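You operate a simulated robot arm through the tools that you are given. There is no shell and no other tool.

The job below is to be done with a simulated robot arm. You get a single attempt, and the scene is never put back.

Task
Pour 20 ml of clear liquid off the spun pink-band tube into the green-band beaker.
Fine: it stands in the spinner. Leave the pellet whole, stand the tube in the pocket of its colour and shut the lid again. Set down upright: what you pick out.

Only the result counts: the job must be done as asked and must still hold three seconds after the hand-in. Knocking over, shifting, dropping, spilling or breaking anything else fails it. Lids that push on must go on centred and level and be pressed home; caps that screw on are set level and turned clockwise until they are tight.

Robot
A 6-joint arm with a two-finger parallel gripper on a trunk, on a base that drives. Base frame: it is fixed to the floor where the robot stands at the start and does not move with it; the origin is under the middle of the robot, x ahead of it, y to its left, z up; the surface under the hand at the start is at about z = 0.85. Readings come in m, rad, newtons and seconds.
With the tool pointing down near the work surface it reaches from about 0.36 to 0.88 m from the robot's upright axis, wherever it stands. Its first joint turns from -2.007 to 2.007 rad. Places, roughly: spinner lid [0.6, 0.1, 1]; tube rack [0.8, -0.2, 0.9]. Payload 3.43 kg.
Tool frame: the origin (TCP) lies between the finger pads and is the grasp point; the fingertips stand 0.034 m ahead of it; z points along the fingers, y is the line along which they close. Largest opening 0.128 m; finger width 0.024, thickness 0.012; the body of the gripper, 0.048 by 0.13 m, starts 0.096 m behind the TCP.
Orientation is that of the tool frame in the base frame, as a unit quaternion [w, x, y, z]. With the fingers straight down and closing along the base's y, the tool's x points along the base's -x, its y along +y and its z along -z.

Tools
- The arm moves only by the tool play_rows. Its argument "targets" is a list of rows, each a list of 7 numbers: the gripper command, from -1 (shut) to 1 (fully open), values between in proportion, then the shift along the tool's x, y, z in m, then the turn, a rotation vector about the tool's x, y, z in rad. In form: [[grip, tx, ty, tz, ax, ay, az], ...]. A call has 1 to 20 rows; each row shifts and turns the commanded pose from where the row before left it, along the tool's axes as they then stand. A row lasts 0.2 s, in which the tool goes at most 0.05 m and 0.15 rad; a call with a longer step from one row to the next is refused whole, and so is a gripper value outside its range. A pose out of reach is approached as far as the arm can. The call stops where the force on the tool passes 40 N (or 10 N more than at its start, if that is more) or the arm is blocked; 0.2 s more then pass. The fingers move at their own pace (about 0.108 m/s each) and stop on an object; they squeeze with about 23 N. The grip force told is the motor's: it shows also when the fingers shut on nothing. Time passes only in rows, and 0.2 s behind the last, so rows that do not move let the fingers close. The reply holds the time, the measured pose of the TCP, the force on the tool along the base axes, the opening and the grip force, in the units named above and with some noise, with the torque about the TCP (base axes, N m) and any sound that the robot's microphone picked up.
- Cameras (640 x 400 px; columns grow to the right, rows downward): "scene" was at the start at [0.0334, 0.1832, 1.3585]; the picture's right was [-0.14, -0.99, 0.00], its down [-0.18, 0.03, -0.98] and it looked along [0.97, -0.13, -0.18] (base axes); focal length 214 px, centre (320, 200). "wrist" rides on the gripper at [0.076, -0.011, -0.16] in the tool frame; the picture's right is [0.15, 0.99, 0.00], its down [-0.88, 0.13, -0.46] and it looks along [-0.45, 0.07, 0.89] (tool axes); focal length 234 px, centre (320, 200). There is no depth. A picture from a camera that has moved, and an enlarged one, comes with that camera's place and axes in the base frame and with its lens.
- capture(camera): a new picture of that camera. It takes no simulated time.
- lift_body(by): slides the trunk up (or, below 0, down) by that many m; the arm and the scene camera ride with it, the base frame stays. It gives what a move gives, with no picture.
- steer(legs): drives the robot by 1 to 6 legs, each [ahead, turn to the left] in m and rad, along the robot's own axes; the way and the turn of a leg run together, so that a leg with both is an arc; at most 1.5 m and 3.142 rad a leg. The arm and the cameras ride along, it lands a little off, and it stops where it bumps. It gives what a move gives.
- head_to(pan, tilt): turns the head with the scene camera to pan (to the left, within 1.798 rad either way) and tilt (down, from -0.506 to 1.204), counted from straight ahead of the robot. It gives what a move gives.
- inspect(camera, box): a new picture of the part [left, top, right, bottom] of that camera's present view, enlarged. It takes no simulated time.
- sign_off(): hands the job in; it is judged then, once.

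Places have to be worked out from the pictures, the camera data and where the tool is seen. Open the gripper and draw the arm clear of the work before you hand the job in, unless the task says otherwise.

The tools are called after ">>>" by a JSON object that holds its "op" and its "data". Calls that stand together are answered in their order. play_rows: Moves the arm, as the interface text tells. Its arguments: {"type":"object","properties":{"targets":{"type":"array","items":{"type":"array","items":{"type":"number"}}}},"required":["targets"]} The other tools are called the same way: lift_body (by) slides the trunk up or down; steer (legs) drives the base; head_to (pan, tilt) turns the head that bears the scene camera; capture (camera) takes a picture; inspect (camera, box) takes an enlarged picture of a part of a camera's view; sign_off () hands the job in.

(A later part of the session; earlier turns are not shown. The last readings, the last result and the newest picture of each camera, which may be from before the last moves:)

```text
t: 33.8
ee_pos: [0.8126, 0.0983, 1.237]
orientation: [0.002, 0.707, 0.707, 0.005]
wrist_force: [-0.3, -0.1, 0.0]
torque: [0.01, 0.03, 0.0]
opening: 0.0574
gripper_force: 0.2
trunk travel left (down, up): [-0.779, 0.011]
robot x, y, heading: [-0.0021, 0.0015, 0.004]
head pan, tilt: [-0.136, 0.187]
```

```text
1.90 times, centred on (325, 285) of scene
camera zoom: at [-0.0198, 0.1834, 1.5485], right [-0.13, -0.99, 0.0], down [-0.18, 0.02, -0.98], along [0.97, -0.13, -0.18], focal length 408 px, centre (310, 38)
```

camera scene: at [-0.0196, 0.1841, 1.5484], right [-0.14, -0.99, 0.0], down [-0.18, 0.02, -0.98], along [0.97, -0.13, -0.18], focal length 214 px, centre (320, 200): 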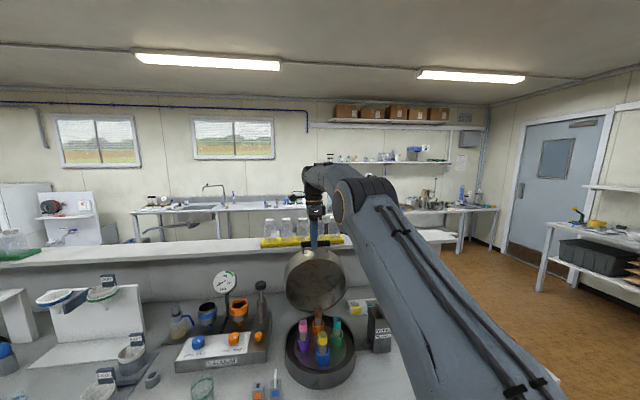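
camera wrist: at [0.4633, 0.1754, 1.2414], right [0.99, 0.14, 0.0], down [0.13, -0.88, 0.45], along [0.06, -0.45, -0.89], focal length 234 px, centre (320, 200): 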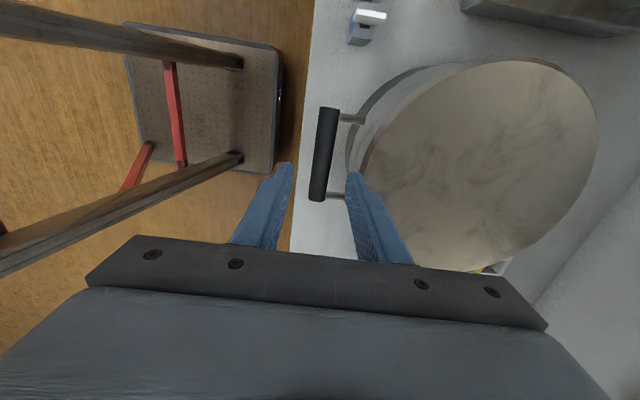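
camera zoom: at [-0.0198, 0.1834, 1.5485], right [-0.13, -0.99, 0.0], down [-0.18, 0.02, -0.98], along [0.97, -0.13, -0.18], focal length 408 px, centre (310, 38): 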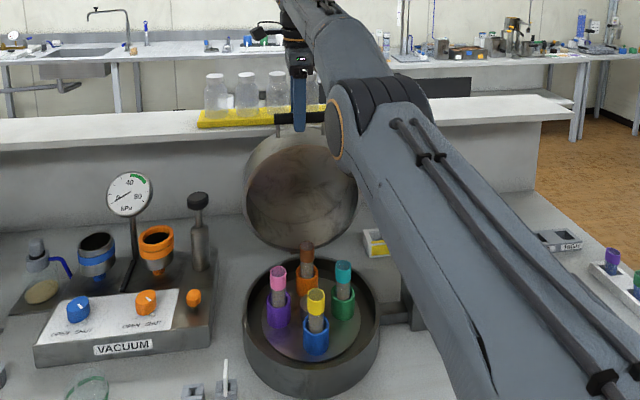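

The lid stays put with the bar untouched between the open fingers. I wait a second to make sure it is not creeping.

>>> {"op": "play_rows", "data": {"targets": [[-0.1, 0, 0, 0, 0, 0, 0], [-0.1, 0, 0, 0, 0, 0, 0], [-0.1, 0, 0, 0, 0, 0, 0], [-0.1, 0, 0, 0, 0, 0, 0], [-0.1, 0, 0, 0, 0, 0, 0], [-0.1, 0, 0, 0, 0, 0, 0], [-0.1, 0, 0, 0, 0, 0, 0], [-0.1, 0, 0, 0, 0, 0, 0]]}}

>>> {"op": "inspect", "data": {"camera": "wrist", "box": [200, 60, 440, 280]}}

```text
t: 35.6
ee_pos: [0.8121, 0.0978, 1.2375]
orientation: [0.002, 0.708, 0.706, 0.006]
wrist_force: [0.3, 0.0, -0.3]
torque: [-0.01, 0.0, -0.01]
opening: 0.0574
gripper_force: 0.1
trunk travel left (down, up): [-0.779, 0.011]
robot x, y, heading: [-0.0016, 0.0016, 0.002]
head pan, tilt: [-0.136, 0.187]
```

```text
1.82 times, centred on (320, 170) of wrist
camera zoom: at [0.7977, 0.1733, 1.3983], right [0.99, 0.14, 0.01], down [0.12, -0.88, 0.45], along [0.08, -0.45, -0.89], focal length 426 px, centre (320, 254)
```

zoom: 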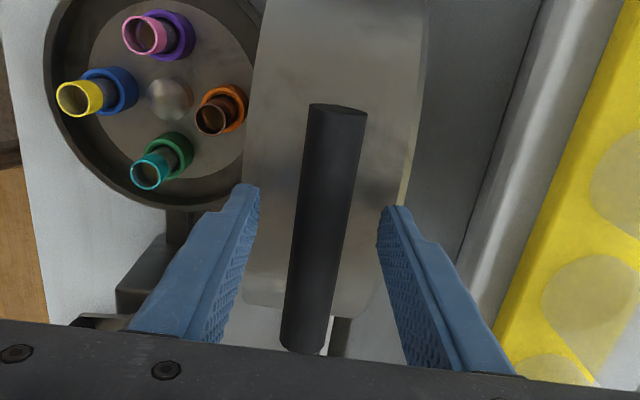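

The lid holds by itself. Straight up is out of reach, so I slide the fingers sideways along the bar past its right end, then draw back towards the robot.

>>> {"op": "play_rows", "data": {"targets": [[-0.1, -0.03, 0, 0, 0, 0, 0], [-0.1, -0.03, 0, 0, 0, 0, 0], [-0.1, -0.03, 0, 0, 0, 0, 0], [-0.1, 0, 0, 0, 0, 0, 0]]}}

>>> {"op": "inspect", "data": {"camera": "wrist", "box": [200, 60, 440, 280]}}

```text
t: 36.6
ee_pos: [0.815, 0.007, 1.2384]
orientation: [0.001, 0.708, 0.706, 0.005]
wrist_force: [0.7, -0.2, -0.1]
torque: [0.0, 0.02, 0.0]
opening: 0.0574
gripper_force: 0.0
trunk travel left (down, up): [-0.779, 0.011]
robot x, y, heading: [-0.0003, -0.0018, 0.005]
head pan, tilt: [-0.136, 0.187]
```

```text
1.82 times, centred on (320, 170) of wrist
camera zoom: at [0.8006, 0.0827, 1.3988], right [0.99, 0.15, 0.01], down [0.13, -0.88, 0.45], along [0.07, -0.45, -0.89], focal length 426 px, centre (320, 254)
```

zoom: 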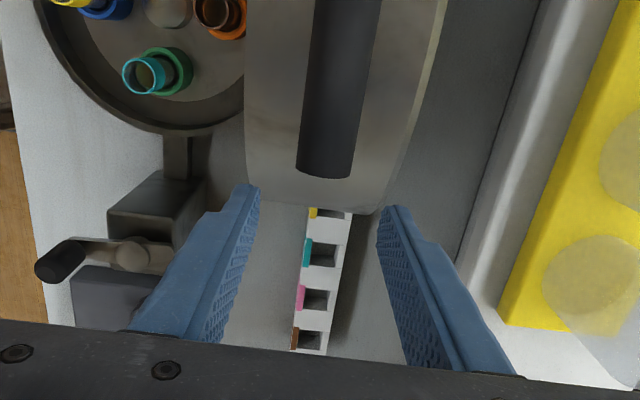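

The hand is clear of the bar, and the rack lies right below with the pink pocket third from the left end. I draw back from the lid and go over the pink tube to look down into it.

>>> {"op": "play_rows", "data": {"targets": [[-0.1, 0, -0.041, 0, 0, 0, 0], [-0.1, 0, -0.041, 0, 0, 0, 0], [-0.1, 0, -0.041, 0, 0, 0, 0], [-0.1, 0, -0.041, 0, 0, 0, 0], [0.2, 0.048, 0, 0.01, 0, 0, 0], [0.2, 0.048, 0, 0.01, 0, 0, 0], [0.2, 0.048, 0, 0.01, 0, 0, 0], [0.2, 0, 0, 0, 0, 0, 0]]}}

>>> {"op": "capture", "data": {"camera": "wrist"}}

>>> {"op": "inspect", "data": {"camera": "scene", "box": [260, 220, 380, 400]}}

```text
t: 38.4
ee_pos: [0.8116, 0.1528, 1.2087]
orientation: [0.003, 0.707, 0.707, 0.006]
wrist_force: [1.2, 4.1, 8.8]
torque: [0.03, -0.43, 0.11]
opening: 0.0773
gripper_force: 0.8
out of reach, approached as far as the arm can: row 1, 2, 3, 4, 7
trunk travel left (down, up): [-0.779, 0.011]
robot x, y, heading: [-0.0005, -0.0013, 0.002]
head pan, tilt: [-0.136, 0.187]
```

```text
taken
camera wrist: at [0.7971, 0.2272, 1.3689], right [0.99, 0.15, 0.01], down [0.12, -0.88, 0.45], along [0.08, -0.45, -0.89], focal length 234 px, centre (320, 200)
```

wrist: 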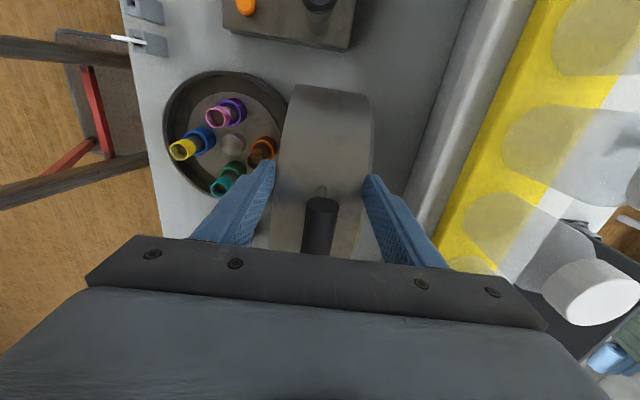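

```text
2.22 times, centred on (320, 310) of scene
camera zoom: at [-0.0201, 0.1836, 1.5485], right [-0.13, -0.99, 0.0], down [-0.18, 0.02, -0.98], along [0.97, -0.13, -0.18], focal length 477 px, centre (320, -44)
```

zoom: 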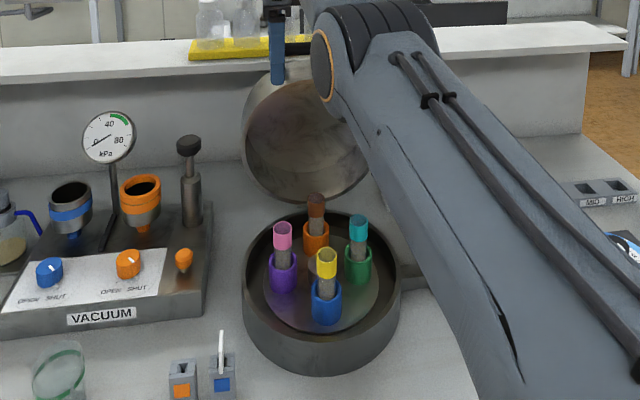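

The pull-back was refused as out of reach (arm nearly straight), so the hand only slid sideways and now straddles the lid's top edge again, with a light touch of about 9 N. I look closely before moving further.

>>> {"op": "inspect", "data": {"camera": "wrist", "box": [180, 60, 440, 280]}}

>>> {"op": "inspect", "data": {"camera": "scene", "box": [290, 190, 380, 310]}}

>>> {"op": "play_rows", "data": {"targets": [[0.2, 0, 0, 0, 0, 0, 0]]}}

```text
1.82 times, centred on (310, 170) of wrist
camera zoom: at [0.7971, 0.2272, 1.3689], right [0.99, 0.15, 0.01], down [0.12, -0.88, 0.45], along [0.08, -0.45, -0.89], focal length 426 px, centre (338, 254)
```

zoom: 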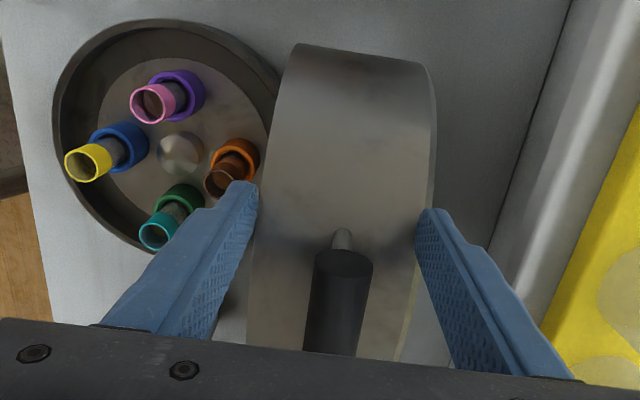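

```text
3.33 times, centred on (335, 250) of scene
camera zoom: at [-0.0201, 0.1836, 1.5485], right [-0.13, -0.99, 0.0], down [-0.18, 0.02, -0.98], along [0.97, -0.13, -0.18], focal length 715 px, centre (270, 33)
```

zoom: 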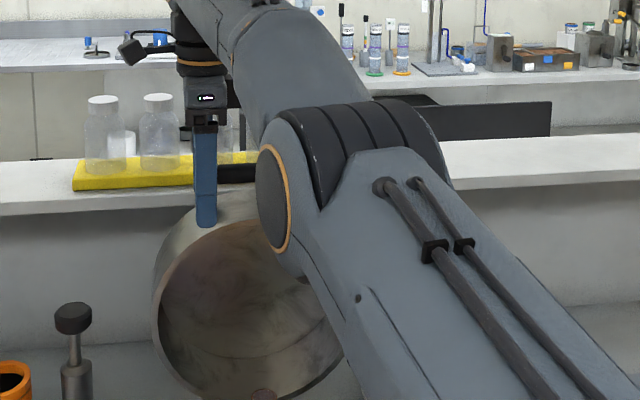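

```text
t: 38.8
ee_pos: [0.8111, 0.1521, 1.2075]
orientation: [0.002, 0.707, 0.707, 0.005]
wrist_force: [0.8, 4.8, 12.2]
torque: [0.02, -0.54, 0.14]
opening: 0.0778
gripper_force: 0.5
trunk travel left (down, up): [-0.779, 0.011]
robot x, y, heading: [0.0008, 0.0004, 0.007]
head pan, tilt: [-0.136, 0.187]
```

The right finger rests lightly on the lid's rim. I reverse the last sideways path exactly: up and back past the bar's right end.

>>> {"op": "play_rows", "data": {"targets": [[0.2, 0, 0, -0.008, 0, 0, 0], [0.2, -0.048, 0, -0.008, 0, 0, 0], [0.2, -0.048, 0, -0.008, 0, 0, 0], [0.2, -0.048, 0, -0.008, 0, 0, 0], [0.2, 0, 0, 0, 0, 0, 0]]}}

>>> {"op": "inspect", "data": {"camera": "wrist", "box": [180, 60, 440, 280]}}

```text
t: 40.0
ee_pos: [0.8116, 0.0052, 1.2388]
orientation: [0.002, 0.708, 0.706, 0.005]
wrist_force: [-0.8, 0.4, 0.2]
torque: [0.0, 0.0, -0.02]
opening: 0.0769
gripper_force: 0.0
trunk travel left (down, up): [-0.779, 0.011]
robot x, y, heading: [-0.0003, -0.0002, 0.007]
head pan, tilt: [-0.136, 0.187]
```

```text
1.82 times, centred on (310, 170) of wrist
camera zoom: at [0.797, 0.0813, 1.3991], right [0.99, 0.15, 0.01], down [0.12, -0.88, 0.45], along [0.07, -0.45, -0.89], focal length 426 px, centre (338, 254)
```

zoom: 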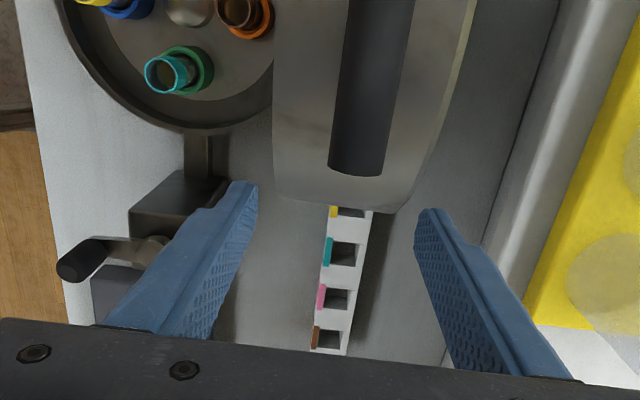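

Clear of the handle again with no force. I try a small pull-back combined with a bit of lowering to leave the stretched-arm pose.

>>> {"op": "play_rows", "data": {"targets": [[0.2, 0, -0.01, 0.0, 0, 0, 0]]}}

>>> {"op": "play_rows", "data": {"targets": [[0.2, -0.01, -0.02, 0.02, 0, 0, 0]]}}

```text
t: 40.4
ee_pos: [0.801, 0.0063, 1.2369]
orientation: [0.001, 0.708, 0.706, 0.005]
wrist_force: [0.4, 0.3, 0.2]
torque: [0.01, 0.04, -0.02]
opening: 0.077
gripper_force: 0.1
trunk travel left (down, up): [-0.779, 0.011]
robot x, y, heading: [-0.0001, -0.0005, 0.002]
head pan, tilt: [-0.136, 0.187]
```

```text
t: 40.8
ee_pos: [0.7805, -0.0024, 1.2178]
orientation: [0.002, 0.707, 0.707, 0.005]
wrist_force: [-0.3, 0.7, -0.3]
torque: [-0.04, 0.04, 0.02]
opening: 0.0766
gripper_force: 0.1
trunk travel left (down, up): [-0.779, 0.011]
robot x, y, heading: [0.0018, -0.0051, -0.002]
head pan, tilt: [-0.136, 0.187]
```

Small steps work. I continue back to x 0.65 at this height before going left.

>>> {"op": "play_rows", "data": {"targets": [[0.2, 0, -0.02, 0, 0, 0, 0], [0.2, 0, -0.025, 0, 0, 0, 0], [0.2, 0, -0.03, 0, 0, 0, 0], [0.2, 0, -0.03, 0, 0, 0, 0], [0.2, 0, -0.025, 0, 0, 0, 0], [0.2, 0, 0, 0, 0, 0, 0]]}}

```text
t: 42.2
ee_pos: [0.651, -0.0027, 1.216]
orientation: [0.002, 0.708, 0.706, 0.005]
wrist_force: [0.1, -0.1, 0.5]
torque: [-0.02, 0.01, 0.01]
opening: 0.0769
gripper_force: 0.1
trunk travel left (down, up): [-0.779, 0.011]
robot x, y, heading: [-0.0007, -0.0005, 0.001]
head pan, tilt: [-0.136, 0.187]
```

Now I go left over the pink tube at this safe height and look down into it.

>>> {"op": "play_rows", "data": {"targets": [[0.2, 0.04, 0, 0, 0, 0, 0], [0.2, 0.04, 0, 0, 0, 0, 0], [0.2, 0.04, 0, 0, 0, 0, 0], [0.2, 0.035, 0, 0, 0, 0, 0], [0.2, 0, 0, 0, 0, 0, 0]]}}

>>> {"op": "capture", "data": {"camera": "wrist"}}

>>> {"op": "inspect", "data": {"camera": "wrist", "box": [250, 100, 390, 220]}}

>>> {"op": "inspect", "data": {"camera": "scene", "box": [280, 300, 360, 390]}}

```text
t: 43.4
ee_pos: [0.651, 0.1523, 1.2176]
orientation: [0.002, 0.708, 0.706, 0.005]
wrist_force: [0.3, 0.0, -0.7]
torque: [-0.03, 0.0, 0.01]
opening: 0.0768
gripper_force: 0.0
trunk travel left (down, up): [-0.779, 0.011]
robot x, y, heading: [0.0004, 0.0024, -0.0]
head pan, tilt: [-0.136, 0.187]
```

```text
taken
camera wrist: at [0.6373, 0.2277, 1.3784], right [0.99, 0.14, 0.01], down [0.12, -0.88, 0.45], along [0.08, -0.45, -0.89], focal length 234 px, centre (320, 200)
```

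wrist: 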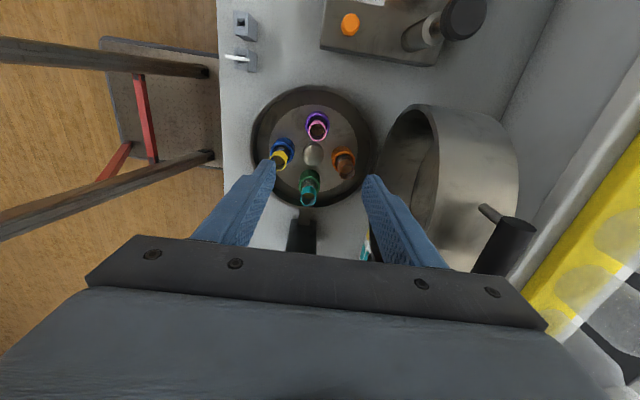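

```text
3.33 times, centred on (320, 160) of wrist
camera zoom: at [0.6373, 0.2277, 1.3784], right [0.99, 0.14, 0.01], down [0.12, -0.88, 0.45], along [0.08, -0.45, -0.89], focal length 781 px, centre (320, 333)
```

zoom: 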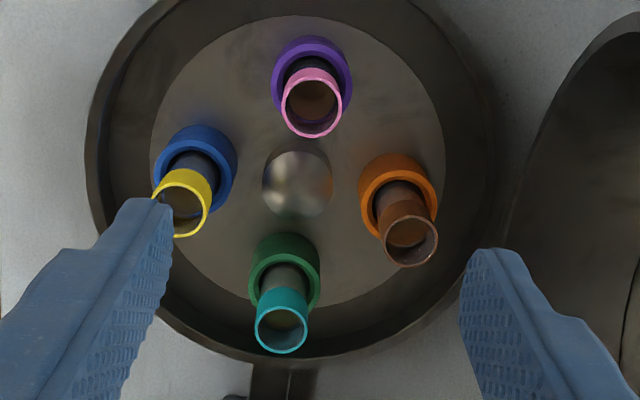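

```text
4.44 times, centred on (320, 345) of scene
camera zoom: at [-0.0198, 0.1837, 1.5485], right [-0.13, -0.99, 0.0], down [-0.18, 0.02, -0.98], along [0.97, -0.13, -0.18], focal length 953 px, centre (320, -444)
```

zoom: 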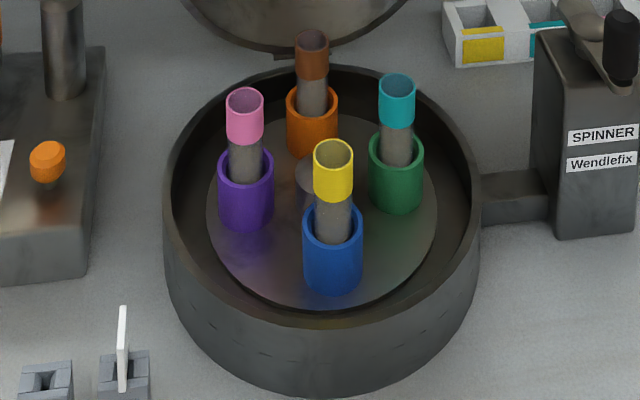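

The pink tube's mouth is at (0.651, 0.152, 0.981), about 31 mm across, its bucket's rim at z 0.923. Before taking it I go over the green-band beaker to locate it and rehearse the pouring tilt empty-handed.

>>> {"op": "play_rows", "data": {"targets": [[0.2, 0.039, -0.015, 0, 0, 0, 0], [0.2, 0.039, -0.015, 0, 0, 0, 0], [0.2, 0.039, -0.015, 0, 0, 0, 0], [0.2, 0.039, -0.015, 0, 0, 0, 0], [0.2, 0.039, -0.015, 0, 0, 0, 0], [0.2, 0.039, -0.015, 0, 0, 0, 0], [0.2, 0.039, -0.015, 0, 0, 0, 0], [0.2, 0.039, -0.015, 0, 0, 0, 0], [0.2, 0, 0, 0, 0, 0, 0]]}}

>>> {"op": "capture", "data": {"camera": "wrist"}}

>>> {"op": "capture", "data": {"camera": "scene"}}

```text
t: 45.4
ee_pos: [0.5321, 0.4647, 1.2179]
orientation: [0.002, 0.707, 0.707, 0.006]
wrist_force: [0.4, 0.2, 0.6]
torque: [-0.04, 0.0, 0.02]
opening: 0.0768
gripper_force: 0.1
trunk travel left (down, up): [-0.779, 0.011]
robot x, y, heading: [-0.0006, 0.0014, 0.001]
head pan, tilt: [-0.136, 0.187]
```

```text
taken
camera wrist: at [0.5183, 0.5395, 1.3784], right [0.99, 0.14, 0.01], down [0.12, -0.88, 0.45], along [0.08, -0.45, -0.89], focal length 234 px, centre (320, 200)
```

wrist: 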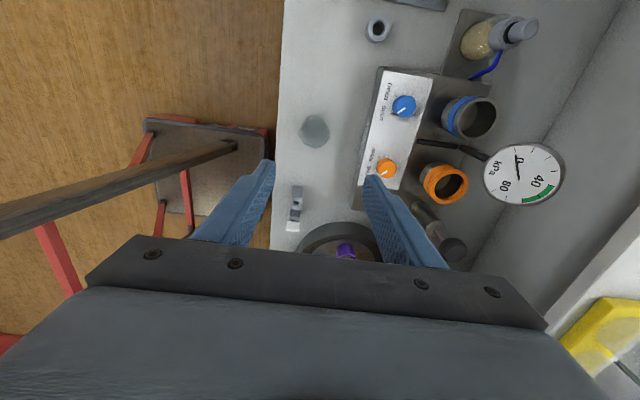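

```text
taken
camera scene: at [-0.0198, 0.1839, 1.5484], right [-0.13, -0.99, 0.0], down [-0.18, 0.02, -0.98], along [0.97, -0.13, -0.18], focal length 214 px, centre (320, 200)
```

scene: 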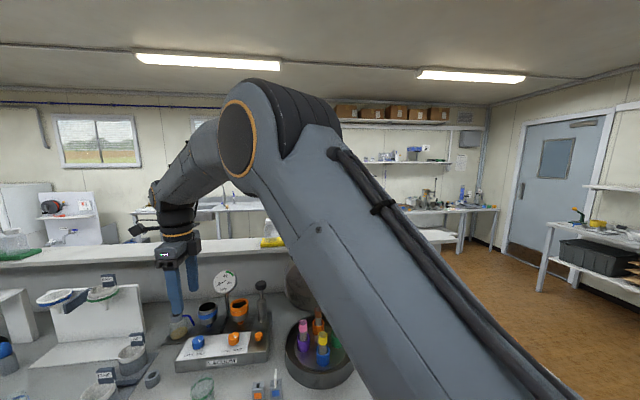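

I enlarge the beaker in both views to fix its place, rim height and width.

>>> {"op": "inspect", "data": {"camera": "wrist", "box": [280, 90, 360, 170]}}

>>> {"op": "head_to", "data": {"pan": 0.35, "tilt": 0.6}}

>>> {"op": "capture", "data": {"camera": "scene"}}

```text
5.00 times, centred on (320, 130) of wrist
camera zoom: at [0.5183, 0.5395, 1.3784], right [0.99, 0.14, 0.01], down [0.12, -0.88, 0.45], along [0.08, -0.45, -0.89], focal length 1171 px, centre (320, 550)
```

zoom: 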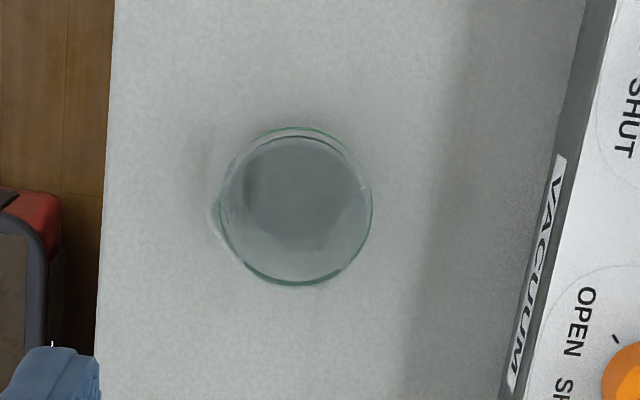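

```text
t: 46.3
ee_pos: [0.5333, 0.4631, 1.2177]
orientation: [0.002, 0.707, 0.707, 0.006]
wrist_force: [0.1, 0.5, -0.1]
torque: [-0.01, -0.02, -0.02]
opening: 0.0766
gripper_force: 0.1
trunk travel left (down, up): [-0.779, 0.011]
robot x, y, heading: [-0.0013, 0.0017, 0.005]
head pan, tilt: [0.351, 0.6]
```

```text
taken
camera scene: at [-0.0291, 0.2265, 1.5104], right [0.34, -0.94, 0.0], down [-0.53, -0.19, -0.83], along [0.78, 0.28, -0.56], focal length 214 px, centre (320, 200)
```

scene: 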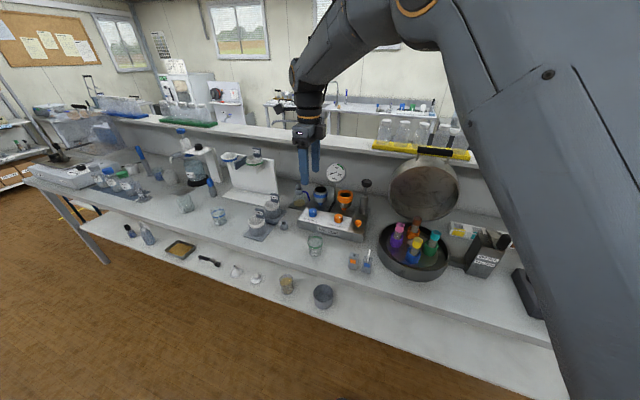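

The turned head gives a better view of the whole bench; I enlarge the beaker area and the left part to be sure there is only one green-band beaker.

>>> {"op": "inspect", "data": {"camera": "scene", "box": [280, 210, 360, 280]}}

>>> {"op": "inspect", "data": {"camera": "scene", "box": [80, 130, 300, 310]}}

```text
5.71 times, centred on (320, 245) of scene
camera zoom: at [-0.0291, 0.2265, 1.5104], right [0.34, -0.94, 0.0], down [-0.53, -0.19, -0.83], along [0.78, 0.28, -0.56], focal length 1226 px, centre (320, -57)
```

zoom: 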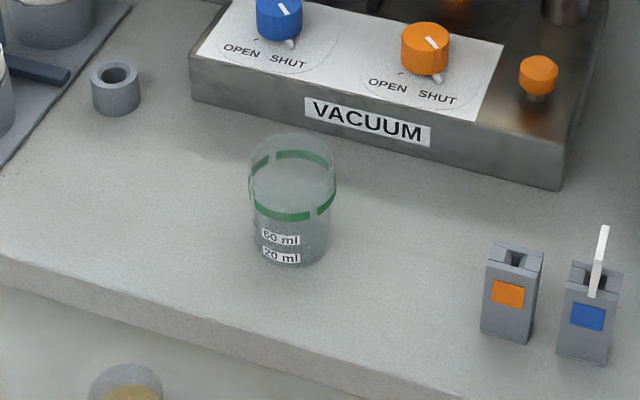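

```text
2.22 times, centred on (190, 220) of scene
camera zoom: at [-0.0291, 0.2265, 1.5104], right [0.34, -0.94, 0.0], down [-0.53, -0.19, -0.83], along [0.78, 0.28, -0.56], focal length 477 px, centre (609, 156)
```

zoom: 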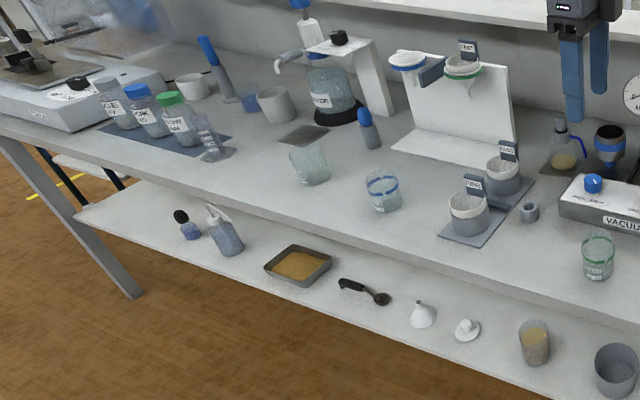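

There is just one green-band beaker, at about (0.529, 0.452), rim at z 0.926, 58 mm wide. I rehearse the pouring tilt here in free air: tool bottom swinging to the left, palm to the right.

>>> {"op": "play_rows", "data": {"targets": [[0.2, 0, 0, 0, 0, 0.14, 0], [0.2, 0, 0, 0, 0, 0.14, 0], [0.2, 0, 0, 0, 0, 0.14, 0], [0.2, 0, 0, 0, 0, 0.14, 0], [0.2, 0, 0, 0, 0, 0.14, 0], [0.2, 0, 0, 0, 0, 0.14, 0]]}}

>>> {"op": "play_rows", "data": {"targets": [[0.2, 0, 0, 0, 0, 0.14, 0], [0.2, 0, 0, 0, 0, 0.14, 0], [0.2, 0, 0, 0, 0, 0.14, 0], [0.2, 0, 0, 0, 0, 0.14, 0]]}}

>>> {"op": "capture", "data": {"camera": "scene"}}

>>> {"op": "capture", "data": {"camera": "wrist"}}

```text
t: 47.7
ee_pos: [0.5322, 0.4644, 1.2183]
orientation: [-0.287, 0.644, 0.646, 0.295]
wrist_force: [-0.3, 0.3, 0.0]
torque: [-0.05, 0.02, -0.03]
opening: 0.0769
gripper_force: 0.2
trunk travel left (down, up): [-0.779, 0.011]
robot x, y, heading: [0.003, -0.0012, -0.0]
head pan, tilt: [0.351, 0.6]
```

```text
t: 48.7
ee_pos: [0.5305, 0.4645, 1.2177]
orientation: [-0.453, 0.538, 0.541, 0.462]
wrist_force: [-1.0, 1.2, 1.2]
torque: [0.01, 0.01, 0.03]
opening: 0.0765
gripper_force: 0.1
trunk travel left (down, up): [-0.779, 0.011]
robot x, y, heading: [-0.0008, 0.0002, -0.0]
head pan, tilt: [0.351, 0.6]
```

```text
taken
camera scene: at [-0.0294, 0.2264, 1.5103], right [0.35, -0.94, 0.0], down [-0.53, -0.2, -0.83], along [0.77, 0.28, -0.56], focal length 214 px, centre (320, 200)
```

scene: 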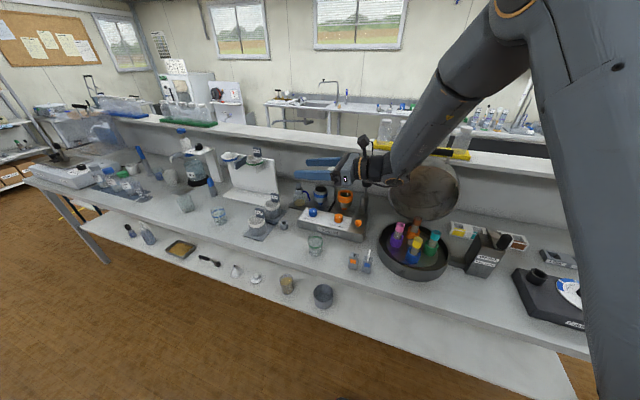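

```text
taken
camera wrist: at [0.5177, 0.3191, 1.3196], right [0.99, 0.02, 0.16], down [0.14, -0.59, -0.79], along [0.07, 0.8, -0.59], focal length 234 px, centre (320, 200)
```

wrist: 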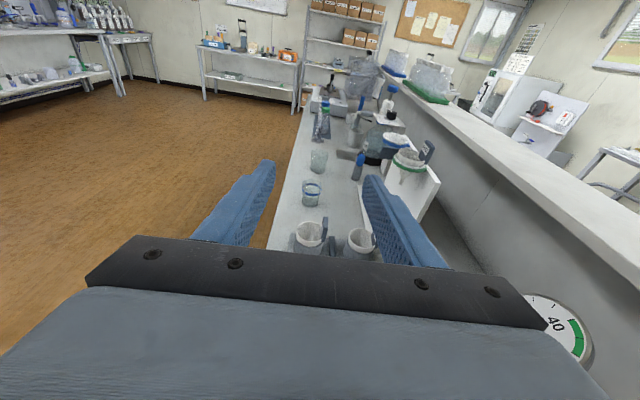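

The full tilt works at this spot. To keep the palm and wrist away from the card holders I will pour more towards the robot, so I untilt, yaw by 0.53 rad, and rehearse again lower.

>>> {"op": "play_rows", "data": {"targets": [[0.2, 0, 0, 0, 0, -0.14, 0], [0.2, 0, 0, 0, 0, -0.14, 0], [0.2, 0, 0, 0, 0, -0.14, 0], [0.2, 0, 0, 0, 0, -0.14, 0], [0.2, 0, 0, 0, 0, -0.14, 0], [0.2, 0, 0, 0, 0, -0.14, 0], [0.2, 0, 0, 0, 0, -0.14, 0], [0.2, 0, 0, 0, 0, -0.14, 0], [0.2, 0, 0, 0, 0, -0.14, 0], [0.2, 0, 0, 0, 0, -0.14, 0], [0.2, 0, 0, 0.03, 0, 0, 0.1325], [0.2, 0, 0, 0.03, 0, 0, 0.1325], [0.2, 0, 0, 0.03, 0, 0, 0.1325], [0.2, 0, 0, 0.03, 0, 0, 0.1325]]}}

>>> {"op": "capture", "data": {"camera": "wrist"}}

```text
t: 51.7
ee_pos: [0.5333, 0.4644, 1.0983]
orientation: [0.001, 0.868, 0.496, 0.006]
wrist_force: [0.0, -0.4, 0.0]
torque: [0.04, -0.01, -0.01]
opening: 0.0769
gripper_force: 0.0
trunk travel left (down, up): [-0.779, 0.011]
robot x, y, heading: [-0.002, 0.001, -0.002]
head pan, tilt: [0.351, 0.6]
```

```text
taken
camera wrist: at [0.5589, 0.5347, 1.2594], right [0.93, -0.38, 0.01], down [-0.34, -0.83, 0.45], along [-0.16, -0.42, -0.89], focal length 234 px, centre (320, 200)
```

wrist: 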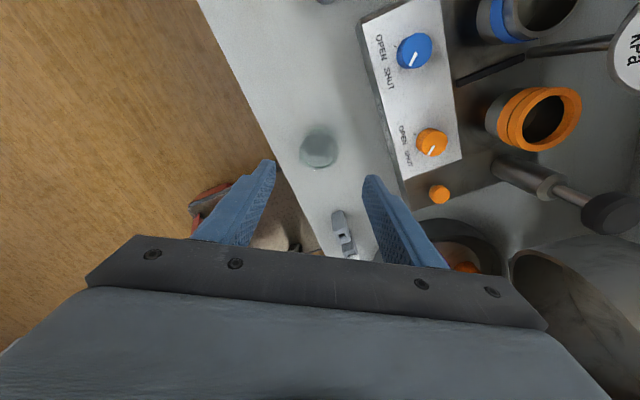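

Now the tilt rehearsal in this yaw at z 1.10.

>>> {"op": "inspect", "data": {"camera": "wrist", "box": [280, 110, 360, 190]}}

>>> {"op": "play_rows", "data": {"targets": [[0.2, 0, 0, 0, 0, 0.14, 0], [0.2, 0, 0, 0, 0, 0.14, 0], [0.2, 0, 0, 0, 0, 0.14, 0], [0.2, 0, 0, 0, 0, 0.14, 0], [0.2, 0, 0, 0, 0, 0.14, 0], [0.2, 0, 0, 0, 0, 0.14, 0], [0.2, 0, 0, 0, 0, 0.14, 0], [0.2, 0, 0, 0, 0, 0.14, 0], [0.2, 0, 0, 0, 0, 0.14, 0], [0.2, 0, 0, 0, 0, 0.14, 0]]}}

>>> {"op": "capture", "data": {"camera": "scene"}}

>>> {"op": "capture", "data": {"camera": "wrist"}}

```text
5.00 times, centred on (320, 150) of wrist
camera zoom: at [0.5589, 0.5347, 1.2594], right [0.93, -0.38, 0.01], down [-0.34, -0.83, 0.45], along [-0.16, -0.42, -0.89], focal length 1171 px, centre (320, 450)
```

zoom: 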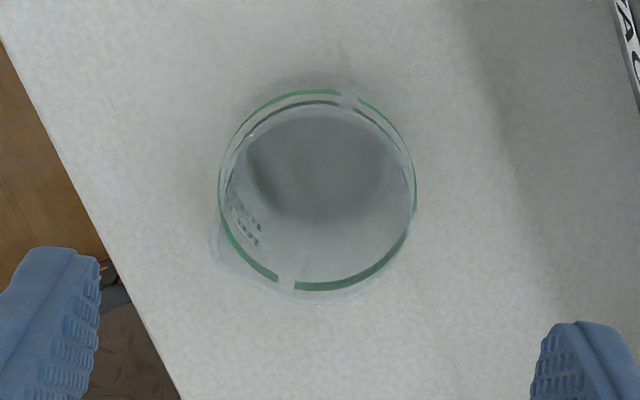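

```text
t: 53.9
ee_pos: [0.5278, 0.4661, 1.0965]
orientation: [-0.318, 0.677, 0.39, 0.537]
wrist_force: [0.6, 0.0, 0.2]
torque: [-0.02, 0.01, 0.0]
opening: 0.0768
gripper_force: 0.0
out of reach, approached as far as the arm can: row 6
trunk travel left (down, up): [-0.779, 0.011]
robot x, y, heading: [-0.0025, -0.0007, 0.002]
head pan, tilt: [0.351, 0.6]
```

```text
taken
camera scene: at [-0.0294, 0.2264, 1.5103], right [0.35, -0.94, 0.0], down [-0.53, -0.2, -0.83], along [0.77, 0.28, -0.56], focal length 214 px, centre (320, 200)
```

scene: 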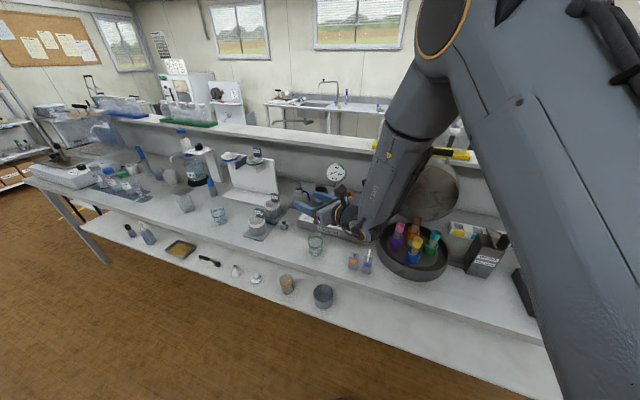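

```text
taken
camera wrist: at [0.4492, 0.3517, 1.2069], right [0.88, -0.46, 0.13], down [-0.21, -0.62, -0.76], along [0.43, 0.64, -0.64], focal length 234 px, centre (320, 200)
```

wrist: 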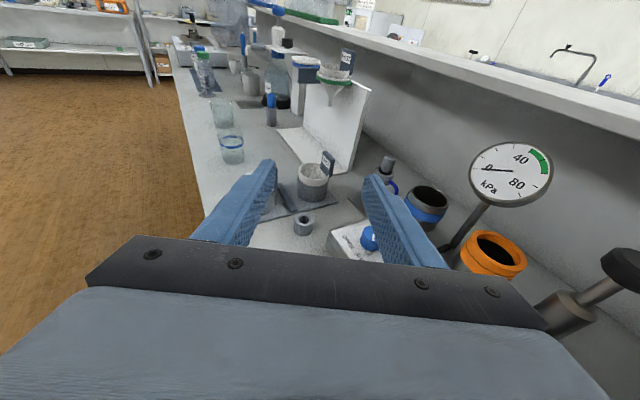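

Nearly all rows worked (one hiccup in row 6). I enlarge the scene view to judge the wrist's clearance over the vacuum block and the card holders in this pose.

>>> {"op": "inspect", "data": {"camera": "scene", "box": [270, 150, 440, 290]}}

```text
2.86 times, centred on (355, 220) of scene
camera zoom: at [-0.0294, 0.2264, 1.5103], right [0.35, -0.94, 0.0], down [-0.53, -0.2, -0.83], along [0.77, 0.28, -0.56], focal length 613 px, centre (220, 143)
```

zoom: 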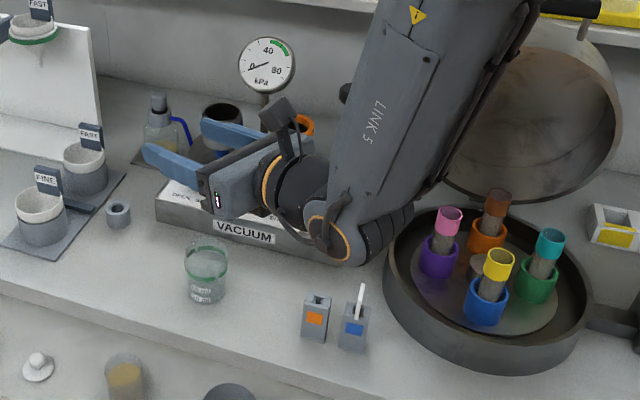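

The wrist stays in front of the drum, well clear of the holders, so this yaw is good for the pour. I untilt and then return over the pink tube to look into it from close by.

>>> {"op": "play_rows", "data": {"targets": [[0.2, 0, 0, 0, 0, -0.1347, 0], [0.2, 0, 0, 0, 0, -0.1347, 0], [0.2, 0, 0, 0, 0, -0.1347, 0], [0.2, 0, 0, 0, 0, -0.1347, 0], [0.2, 0, 0, 0, 0, -0.1347, 0], [0.2, 0, 0, 0, 0, -0.1347, 0], [0.2, 0, 0, 0, 0, -0.1347, 0], [0.2, 0, 0, 0, 0, -0.1347, 0], [0.2, 0, 0, 0, 0, -0.1347, 0], [0.2, 0, 0, 0, 0, -0.1347, 0], [0.2, 0, 0, -0.03, 0, 0, 0], [0.2, 0, 0, -0.03, 0, 0, 0], [0.2, 0, 0, -0.03, 0, 0, 0]]}}

```text
t: 56.7
ee_pos: [0.5295, 0.4677, 1.1868]
orientation: [-0.005, 0.864, 0.503, -0.003]
wrist_force: [-0.4, 0.2, -0.1]
torque: [-0.02, -0.04, -0.04]
opening: 0.0768
gripper_force: 0.0
trunk travel left (down, up): [-0.779, 0.011]
robot x, y, heading: [0.001, 0.0007, -0.0]
head pan, tilt: [0.351, 0.6]
```

The tool is upright within 0.7 degrees at the pouring yaw. I correct that small lean and travel back over the pink tube.

>>> {"op": "play_rows", "data": {"targets": [[0.2, 0, 0, 0, -0.0116, 0, 0], [0.2, -0.0268, 0.0327, 0, 0, 0, 0], [0.2, -0.0268, 0.0327, 0, 0, 0, 0], [0.2, -0.0268, 0.0327, 0, 0, 0, 0], [0.2, -0.0268, 0.0327, 0, 0, 0, 0], [0.2, -0.0268, 0.0327, 0, 0, 0, 0], [0.2, -0.0268, 0.0327, 0, 0, 0, 0], [0.2, -0.0268, 0.0327, 0, 0, 0, 0], [0.2, -0.0268, 0.0327, 0, 0, 0, 0], [0.0, 0, 0, 0, 0, 0, 0]]}}

>>> {"op": "capture", "data": {"camera": "wrist"}}

>>> {"op": "inspect", "data": {"camera": "wrist", "box": [280, 110, 370, 190]}}

```text
t: 58.9
ee_pos: [0.6498, 0.1512, 1.1873]
orientation: [0.0, 0.865, 0.502, -0.002]
wrist_force: [-0.4, -0.4, 0.0]
torque: [0.01, 0.01, 0.0]
opening: 0.064
gripper_force: 0.1
trunk travel left (down, up): [-0.779, 0.011]
robot x, y, heading: [-0.0024, 0.0007, -0.0]
head pan, tilt: [0.351, 0.6]
```

```text
taken
camera wrist: at [0.6769, 0.2234, 1.348], right [0.93, -0.36, 0.0], down [-0.32, -0.83, 0.46], along [-0.17, -0.43, -0.89], focal length 234 px, centre (320, 200)
```

wrist: 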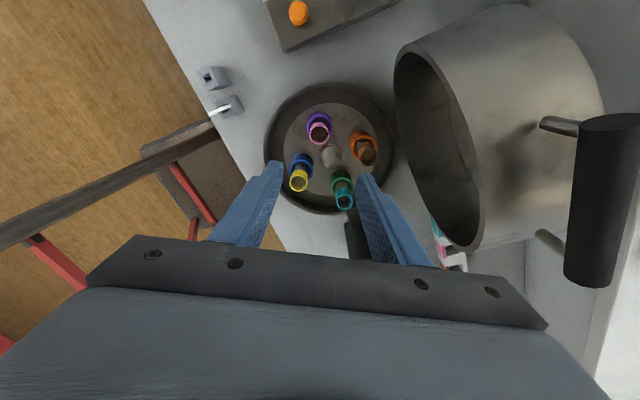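

```text
5.00 times, centred on (325, 150) of wrist
camera zoom: at [0.6769, 0.2234, 1.348], right [0.93, -0.36, 0.0], down [-0.32, -0.83, 0.46], along [-0.17, -0.43, -0.89], focal length 1171 px, centre (295, 450)
```

zoom: 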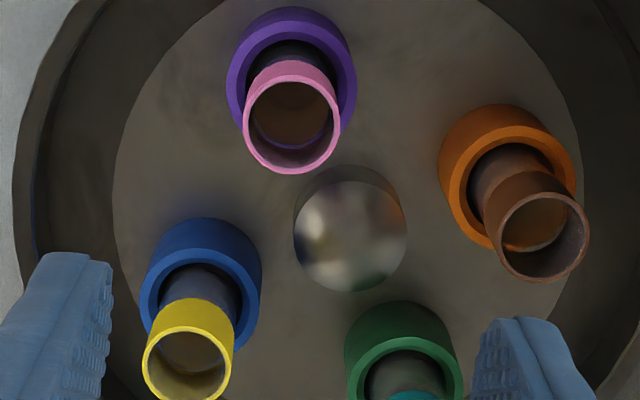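

I enlarge the pink tube's mouth to see the liquid level inside.

>>> {"op": "inspect", "data": {"camera": "wrist", "box": [308, 115, 332, 135]}}

>>> {"op": "inspect", "data": {"camera": "scene", "box": [380, 215, 450, 270]}}

```text
16.00 times, centred on (320, 125) of wrist
camera zoom: at [0.6769, 0.2234, 1.348], right [0.93, -0.36, 0.0], down [-0.32, -0.83, 0.46], along [-0.17, -0.43, -0.89], focal length 3747 px, centre (320, 1400)
```

zoom: 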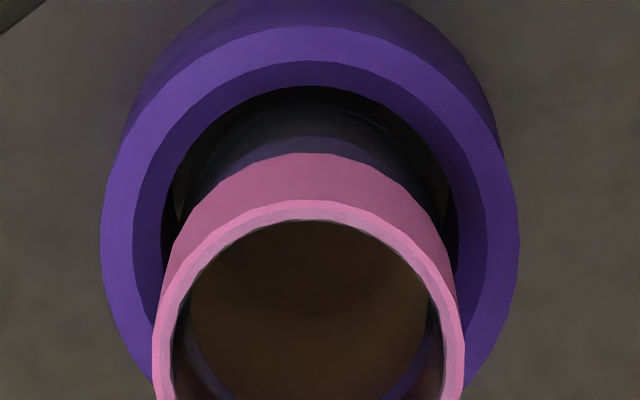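

```text
7.27 times, centred on (415, 242) of scene
camera zoom: at [-0.029, 0.2262, 1.5104], right [0.35, -0.94, 0.0], down [-0.53, -0.19, -0.83], along [0.77, 0.28, -0.56], focal length 1560 px, centre (-371, -109)
```

zoom: 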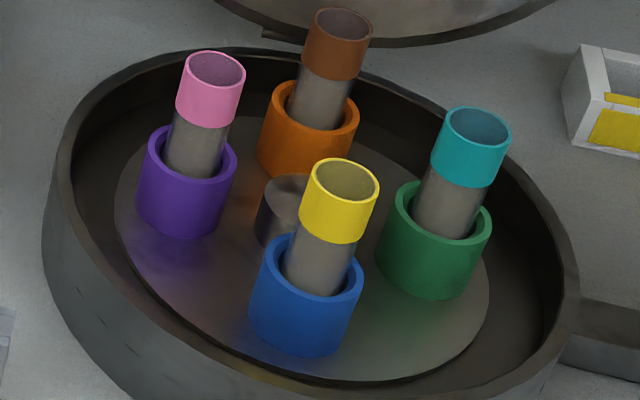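

The liquid's surface seems about 45 mm below the mouth (roughly 30 ml in the tube). I narrow the fingers to 56 mm and come down around the pink tube, first to tips a little below its mouth.

>>> {"op": "play_rows", "data": {"targets": [[-0.125, 0, 0, 0.035, 0, 0, 0], [-0.125, 0, 0, 0.035, 0, 0, 0], [-0.125, 0, 0, 0.035, 0, 0, 0], [-0.125, 0, 0, 0.035, 0, 0, 0], [-0.125, 0, 0, 0.03, 0, 0, 0], [-0.125, 0, 0, 0, 0, 0, 0]]}}

>>> {"op": "capture", "data": {"camera": "wrist"}}

>>> {"op": "inspect", "data": {"camera": "scene", "box": [370, 190, 470, 280]}}

```text
t: 60.3
ee_pos: [0.6499, 0.151, 1.0164]
orientation: [0.0, 0.865, 0.502, -0.001]
wrist_force: [-0.1, -0.4, -0.5]
torque: [-0.01, 0.03, -0.01]
opening: 0.0559
gripper_force: 0.0
trunk travel left (down, up): [-0.779, 0.011]
robot x, y, heading: [-0.0005, -0.0012, 0.006]
head pan, tilt: [0.351, 0.6]
```

```text
taken
camera wrist: at [0.6768, 0.2234, 1.1776], right [0.93, -0.36, 0.0], down [-0.32, -0.83, 0.46], along [-0.17, -0.43, -0.89], focal length 234 px, centre (320, 200)
```

wrist: 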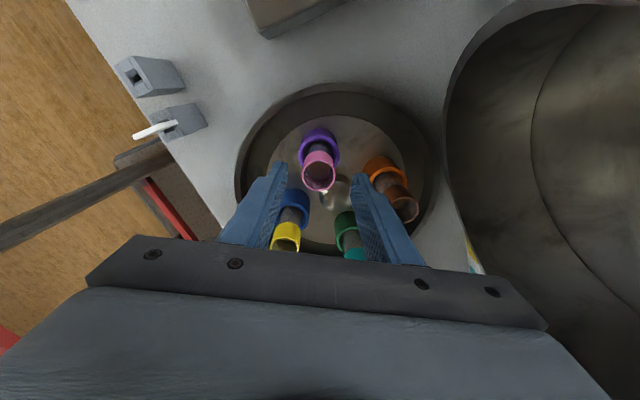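

```text
4.44 times, centred on (420, 235) of scene
camera zoom: at [-0.029, 0.2265, 1.5104], right [0.35, -0.94, 0.0], down [-0.53, -0.2, -0.83], along [0.77, 0.28, -0.56], focal length 953 px, centre (-124, 44)
```

zoom: 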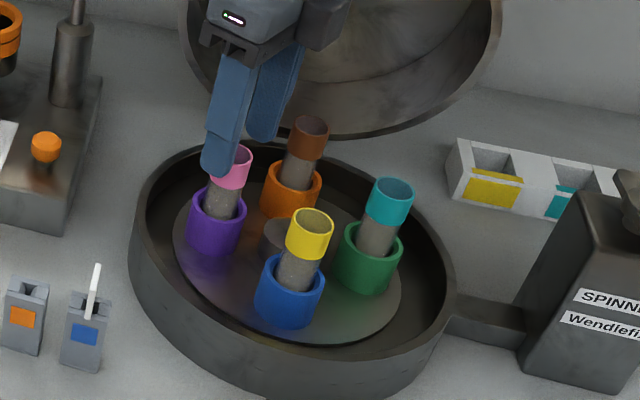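

The tube mouth sits centred between the fingers. I lower to z 0.965 (tips about 8 mm above the bucket rim) and close.

>>> {"op": "play_rows", "data": {"targets": [[-0.125, 0, 0, 0.0175, 0, 0, 0], [-0.125, 0, 0, 0.017, 0, 0, 0], [-0.125, 0, 0, 0.017, 0, 0, 0], [-0.125, 0, 0, 0, 0, 0, 0], [-0.3, 0, 0, 0, 0, 0, 0], [-0.4, 0, 0, 0, 0, 0, 0], [-1, 0, 0, 0, 0, 0, 0], [-1, 0, 0, 0, 0, 0, 0]]}}

>>> {"op": "capture", "data": {"camera": "wrist"}}

```text
t: 62.1
ee_pos: [0.6513, 0.1511, 0.9662]
orientation: [0.0, 0.865, 0.502, 0.0]
wrist_force: [0.1, 0.1, 0.3]
torque: [-0.02, 0.02, 0.01]
opening: 0.0281
gripper_force: 23.4
trunk travel left (down, up): [-0.779, 0.011]
robot x, y, heading: [-0.0002, -0.0004, -0.001]
head pan, tilt: [0.351, 0.6]
```

```text
taken
camera wrist: at [0.6772, 0.2235, 1.1259], right [0.93, -0.36, 0.0], down [-0.32, -0.83, 0.46], along [-0.17, -0.43, -0.89], focal length 234 px, centre (320, 200)
```

wrist: 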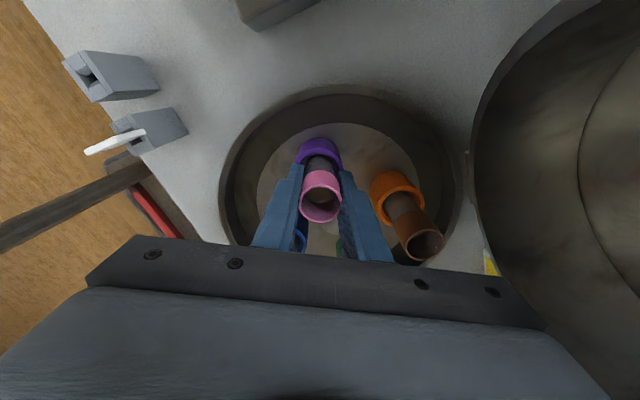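

The tube is gripped (28 mm). I enlarge its mouth from this close view to see the liquid before lifting.

>>> {"op": "inspect", "data": {"camera": "wrist", "box": [290, 160, 355, 230]}}

```text
5.71 times, centred on (322, 195) of wrist
camera zoom: at [0.6772, 0.2235, 1.1259], right [0.93, -0.36, 0.0], down [-0.32, -0.83, 0.46], along [-0.17, -0.43, -0.89], focal length 1338 px, centre (306, 229)
```

zoom: 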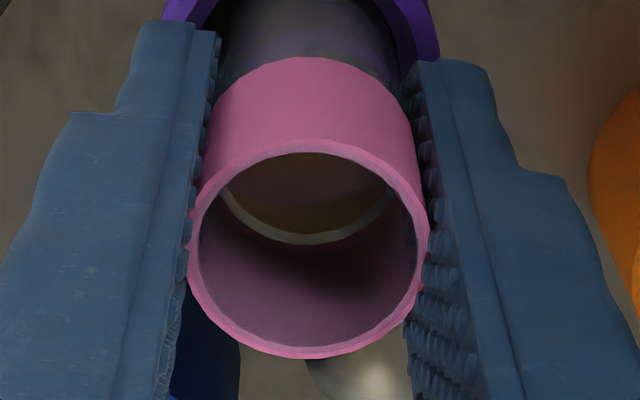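

I can see the liquid just below the band, around 30 mm under the mouth. I lift the tube straight up slowly out of its bucket.

>>> {"op": "play_rows", "data": {"targets": [[-1, 0, 0, -0.004, 0, 0, 0], [-1, 0, 0, -0.008, 0, 0, 0], [-1, 0, 0, -0.012, 0, 0, 0], [-1, 0, 0, -0.014, 0, 0, 0], [-1, 0, 0, -0.014, 0, 0, 0], [-1, 0, 0, -0.014, 0, 0, 0], [-1, 0, 0, -0.014, 0, 0, 0], [-1, 0, 0, -0.014, 0, 0, 0], [-1, 0, 0, -0.014, 0, 0, 0], [-1, 0, 0, -0.014, 0, 0, 0], [-1, 0, 0, -0.014, 0, 0, 0], [-1, 0, 0, -0.01, 0, 0, 0], [-1, 0, 0, -0.006, 0, 0, 0], [-1, 0, 0, 0, 0, 0, 0]]}}

>>> {"op": "capture", "data": {"camera": "scene"}}

>>> {"op": "capture", "data": {"camera": "wrist"}}

```text
t: 65.1
ee_pos: [0.6508, 0.151, 1.118]
orientation: [0.001, 0.864, 0.503, -0.001]
wrist_force: [-0.1, 0.6, -0.7]
torque: [0.02, 0.01, 0.01]
opening: 0.0275
gripper_force: 22.9
trunk travel left (down, up): [-0.779, 0.011]
robot x, y, heading: [-0.0005, -0.0028, -0.002]
head pan, tilt: [0.351, 0.6]
```

```text
taken
camera scene: at [-0.0291, 0.2265, 1.5103], right [0.35, -0.94, 0.0], down [-0.53, -0.2, -0.83], along [0.77, 0.28, -0.56], focal length 214 px, centre (320, 200)
```

scene: 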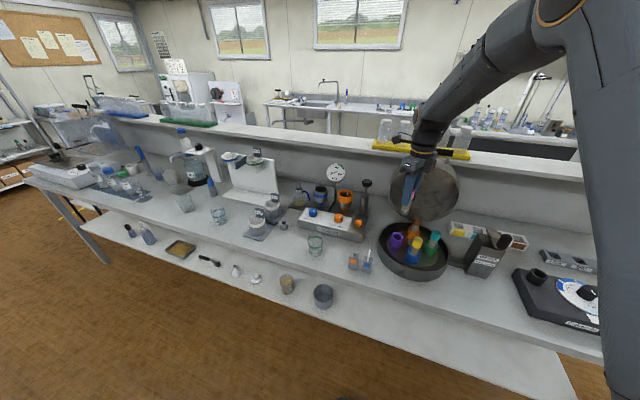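

```text
taken
camera wrist: at [0.6772, 0.2232, 1.2785], right [0.93, -0.36, 0.0], down [-0.32, -0.83, 0.46], along [-0.17, -0.43, -0.89], focal length 234 px, centre (320, 200)
```

wrist: 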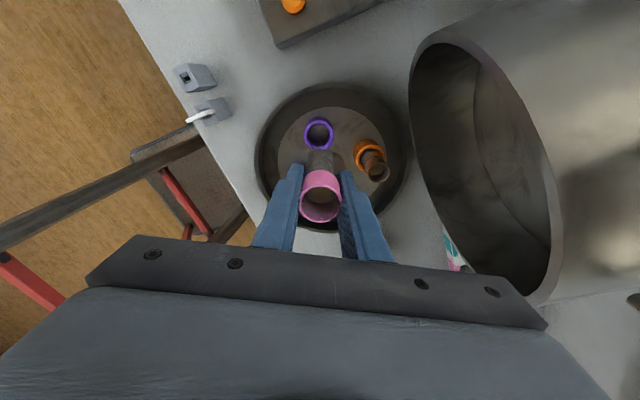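

The tube is out. I enlarge it in the scene view to see its length, liquid and pellet.

>>> {"op": "inspect", "data": {"camera": "scene", "box": [385, 150, 445, 240]}}

>>> {"op": "inspect", "data": {"camera": "wrist", "box": [290, 130, 355, 230]}}

```text
4.44 times, centred on (415, 195) of scene
camera zoom: at [-0.0291, 0.2265, 1.5103], right [0.35, -0.94, 0.0], down [-0.53, -0.2, -0.83], along [0.77, 0.28, -0.56], focal length 953 px, centre (-102, 222)
```

zoom: 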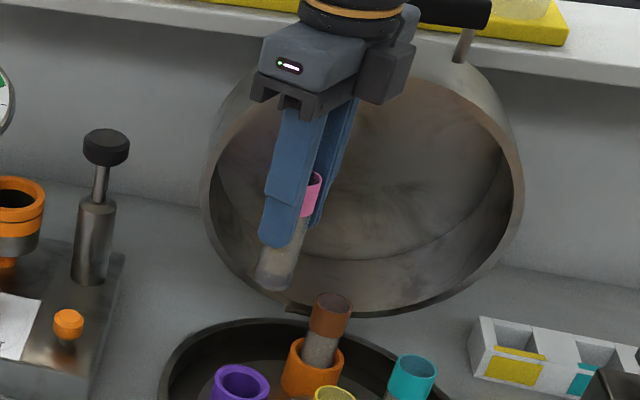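

```text
4.00 times, centred on (322, 180) of wrist
camera zoom: at [0.6772, 0.2232, 1.2785], right [0.93, -0.36, 0.0], down [-0.32, -0.83, 0.46], along [-0.17, -0.43, -0.89], focal length 937 px, centre (310, 280)
```

zoom: 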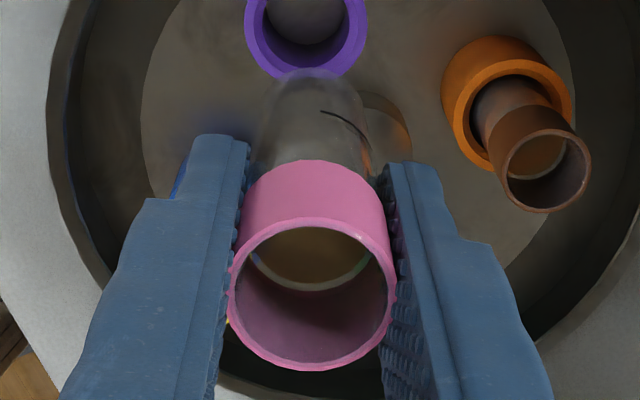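

There seems to be a dark streak near the tube's bottom that could be the pellet. I enlarge the lower end in both views.

>>> {"op": "inspect", "data": {"camera": "wrist", "box": [300, 145, 345, 180]}}

>>> {"op": "inspect", "data": {"camera": "scene", "box": [404, 184, 424, 220]}}

```text
11.43 times, centred on (322, 162) of wrist
camera zoom: at [0.6772, 0.2232, 1.2785], right [0.93, -0.36, 0.0], down [-0.32, -0.83, 0.46], along [-0.17, -0.43, -0.89], focal length 2676 px, centre (291, 629)
```

zoom: 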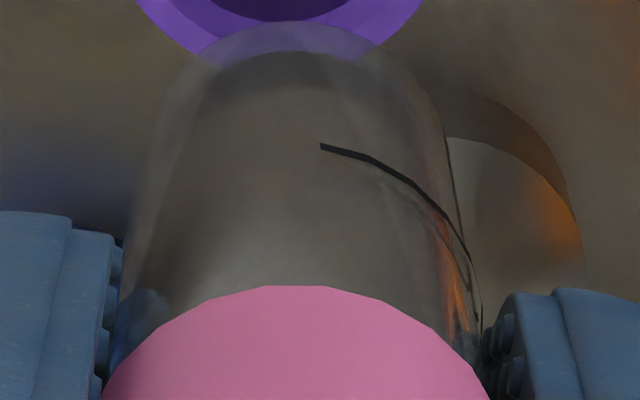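

```text
11.11 times, centred on (414, 202) of scene
camera zoom: at [-0.0291, 0.2265, 1.5103], right [0.35, -0.94, 0.0], down [-0.53, -0.2, -0.83], along [0.77, 0.28, -0.56], focal length 2383 px, centre (-724, 178)
```

zoom: 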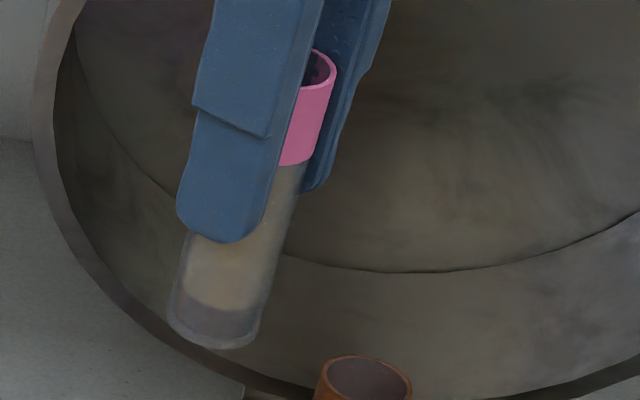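

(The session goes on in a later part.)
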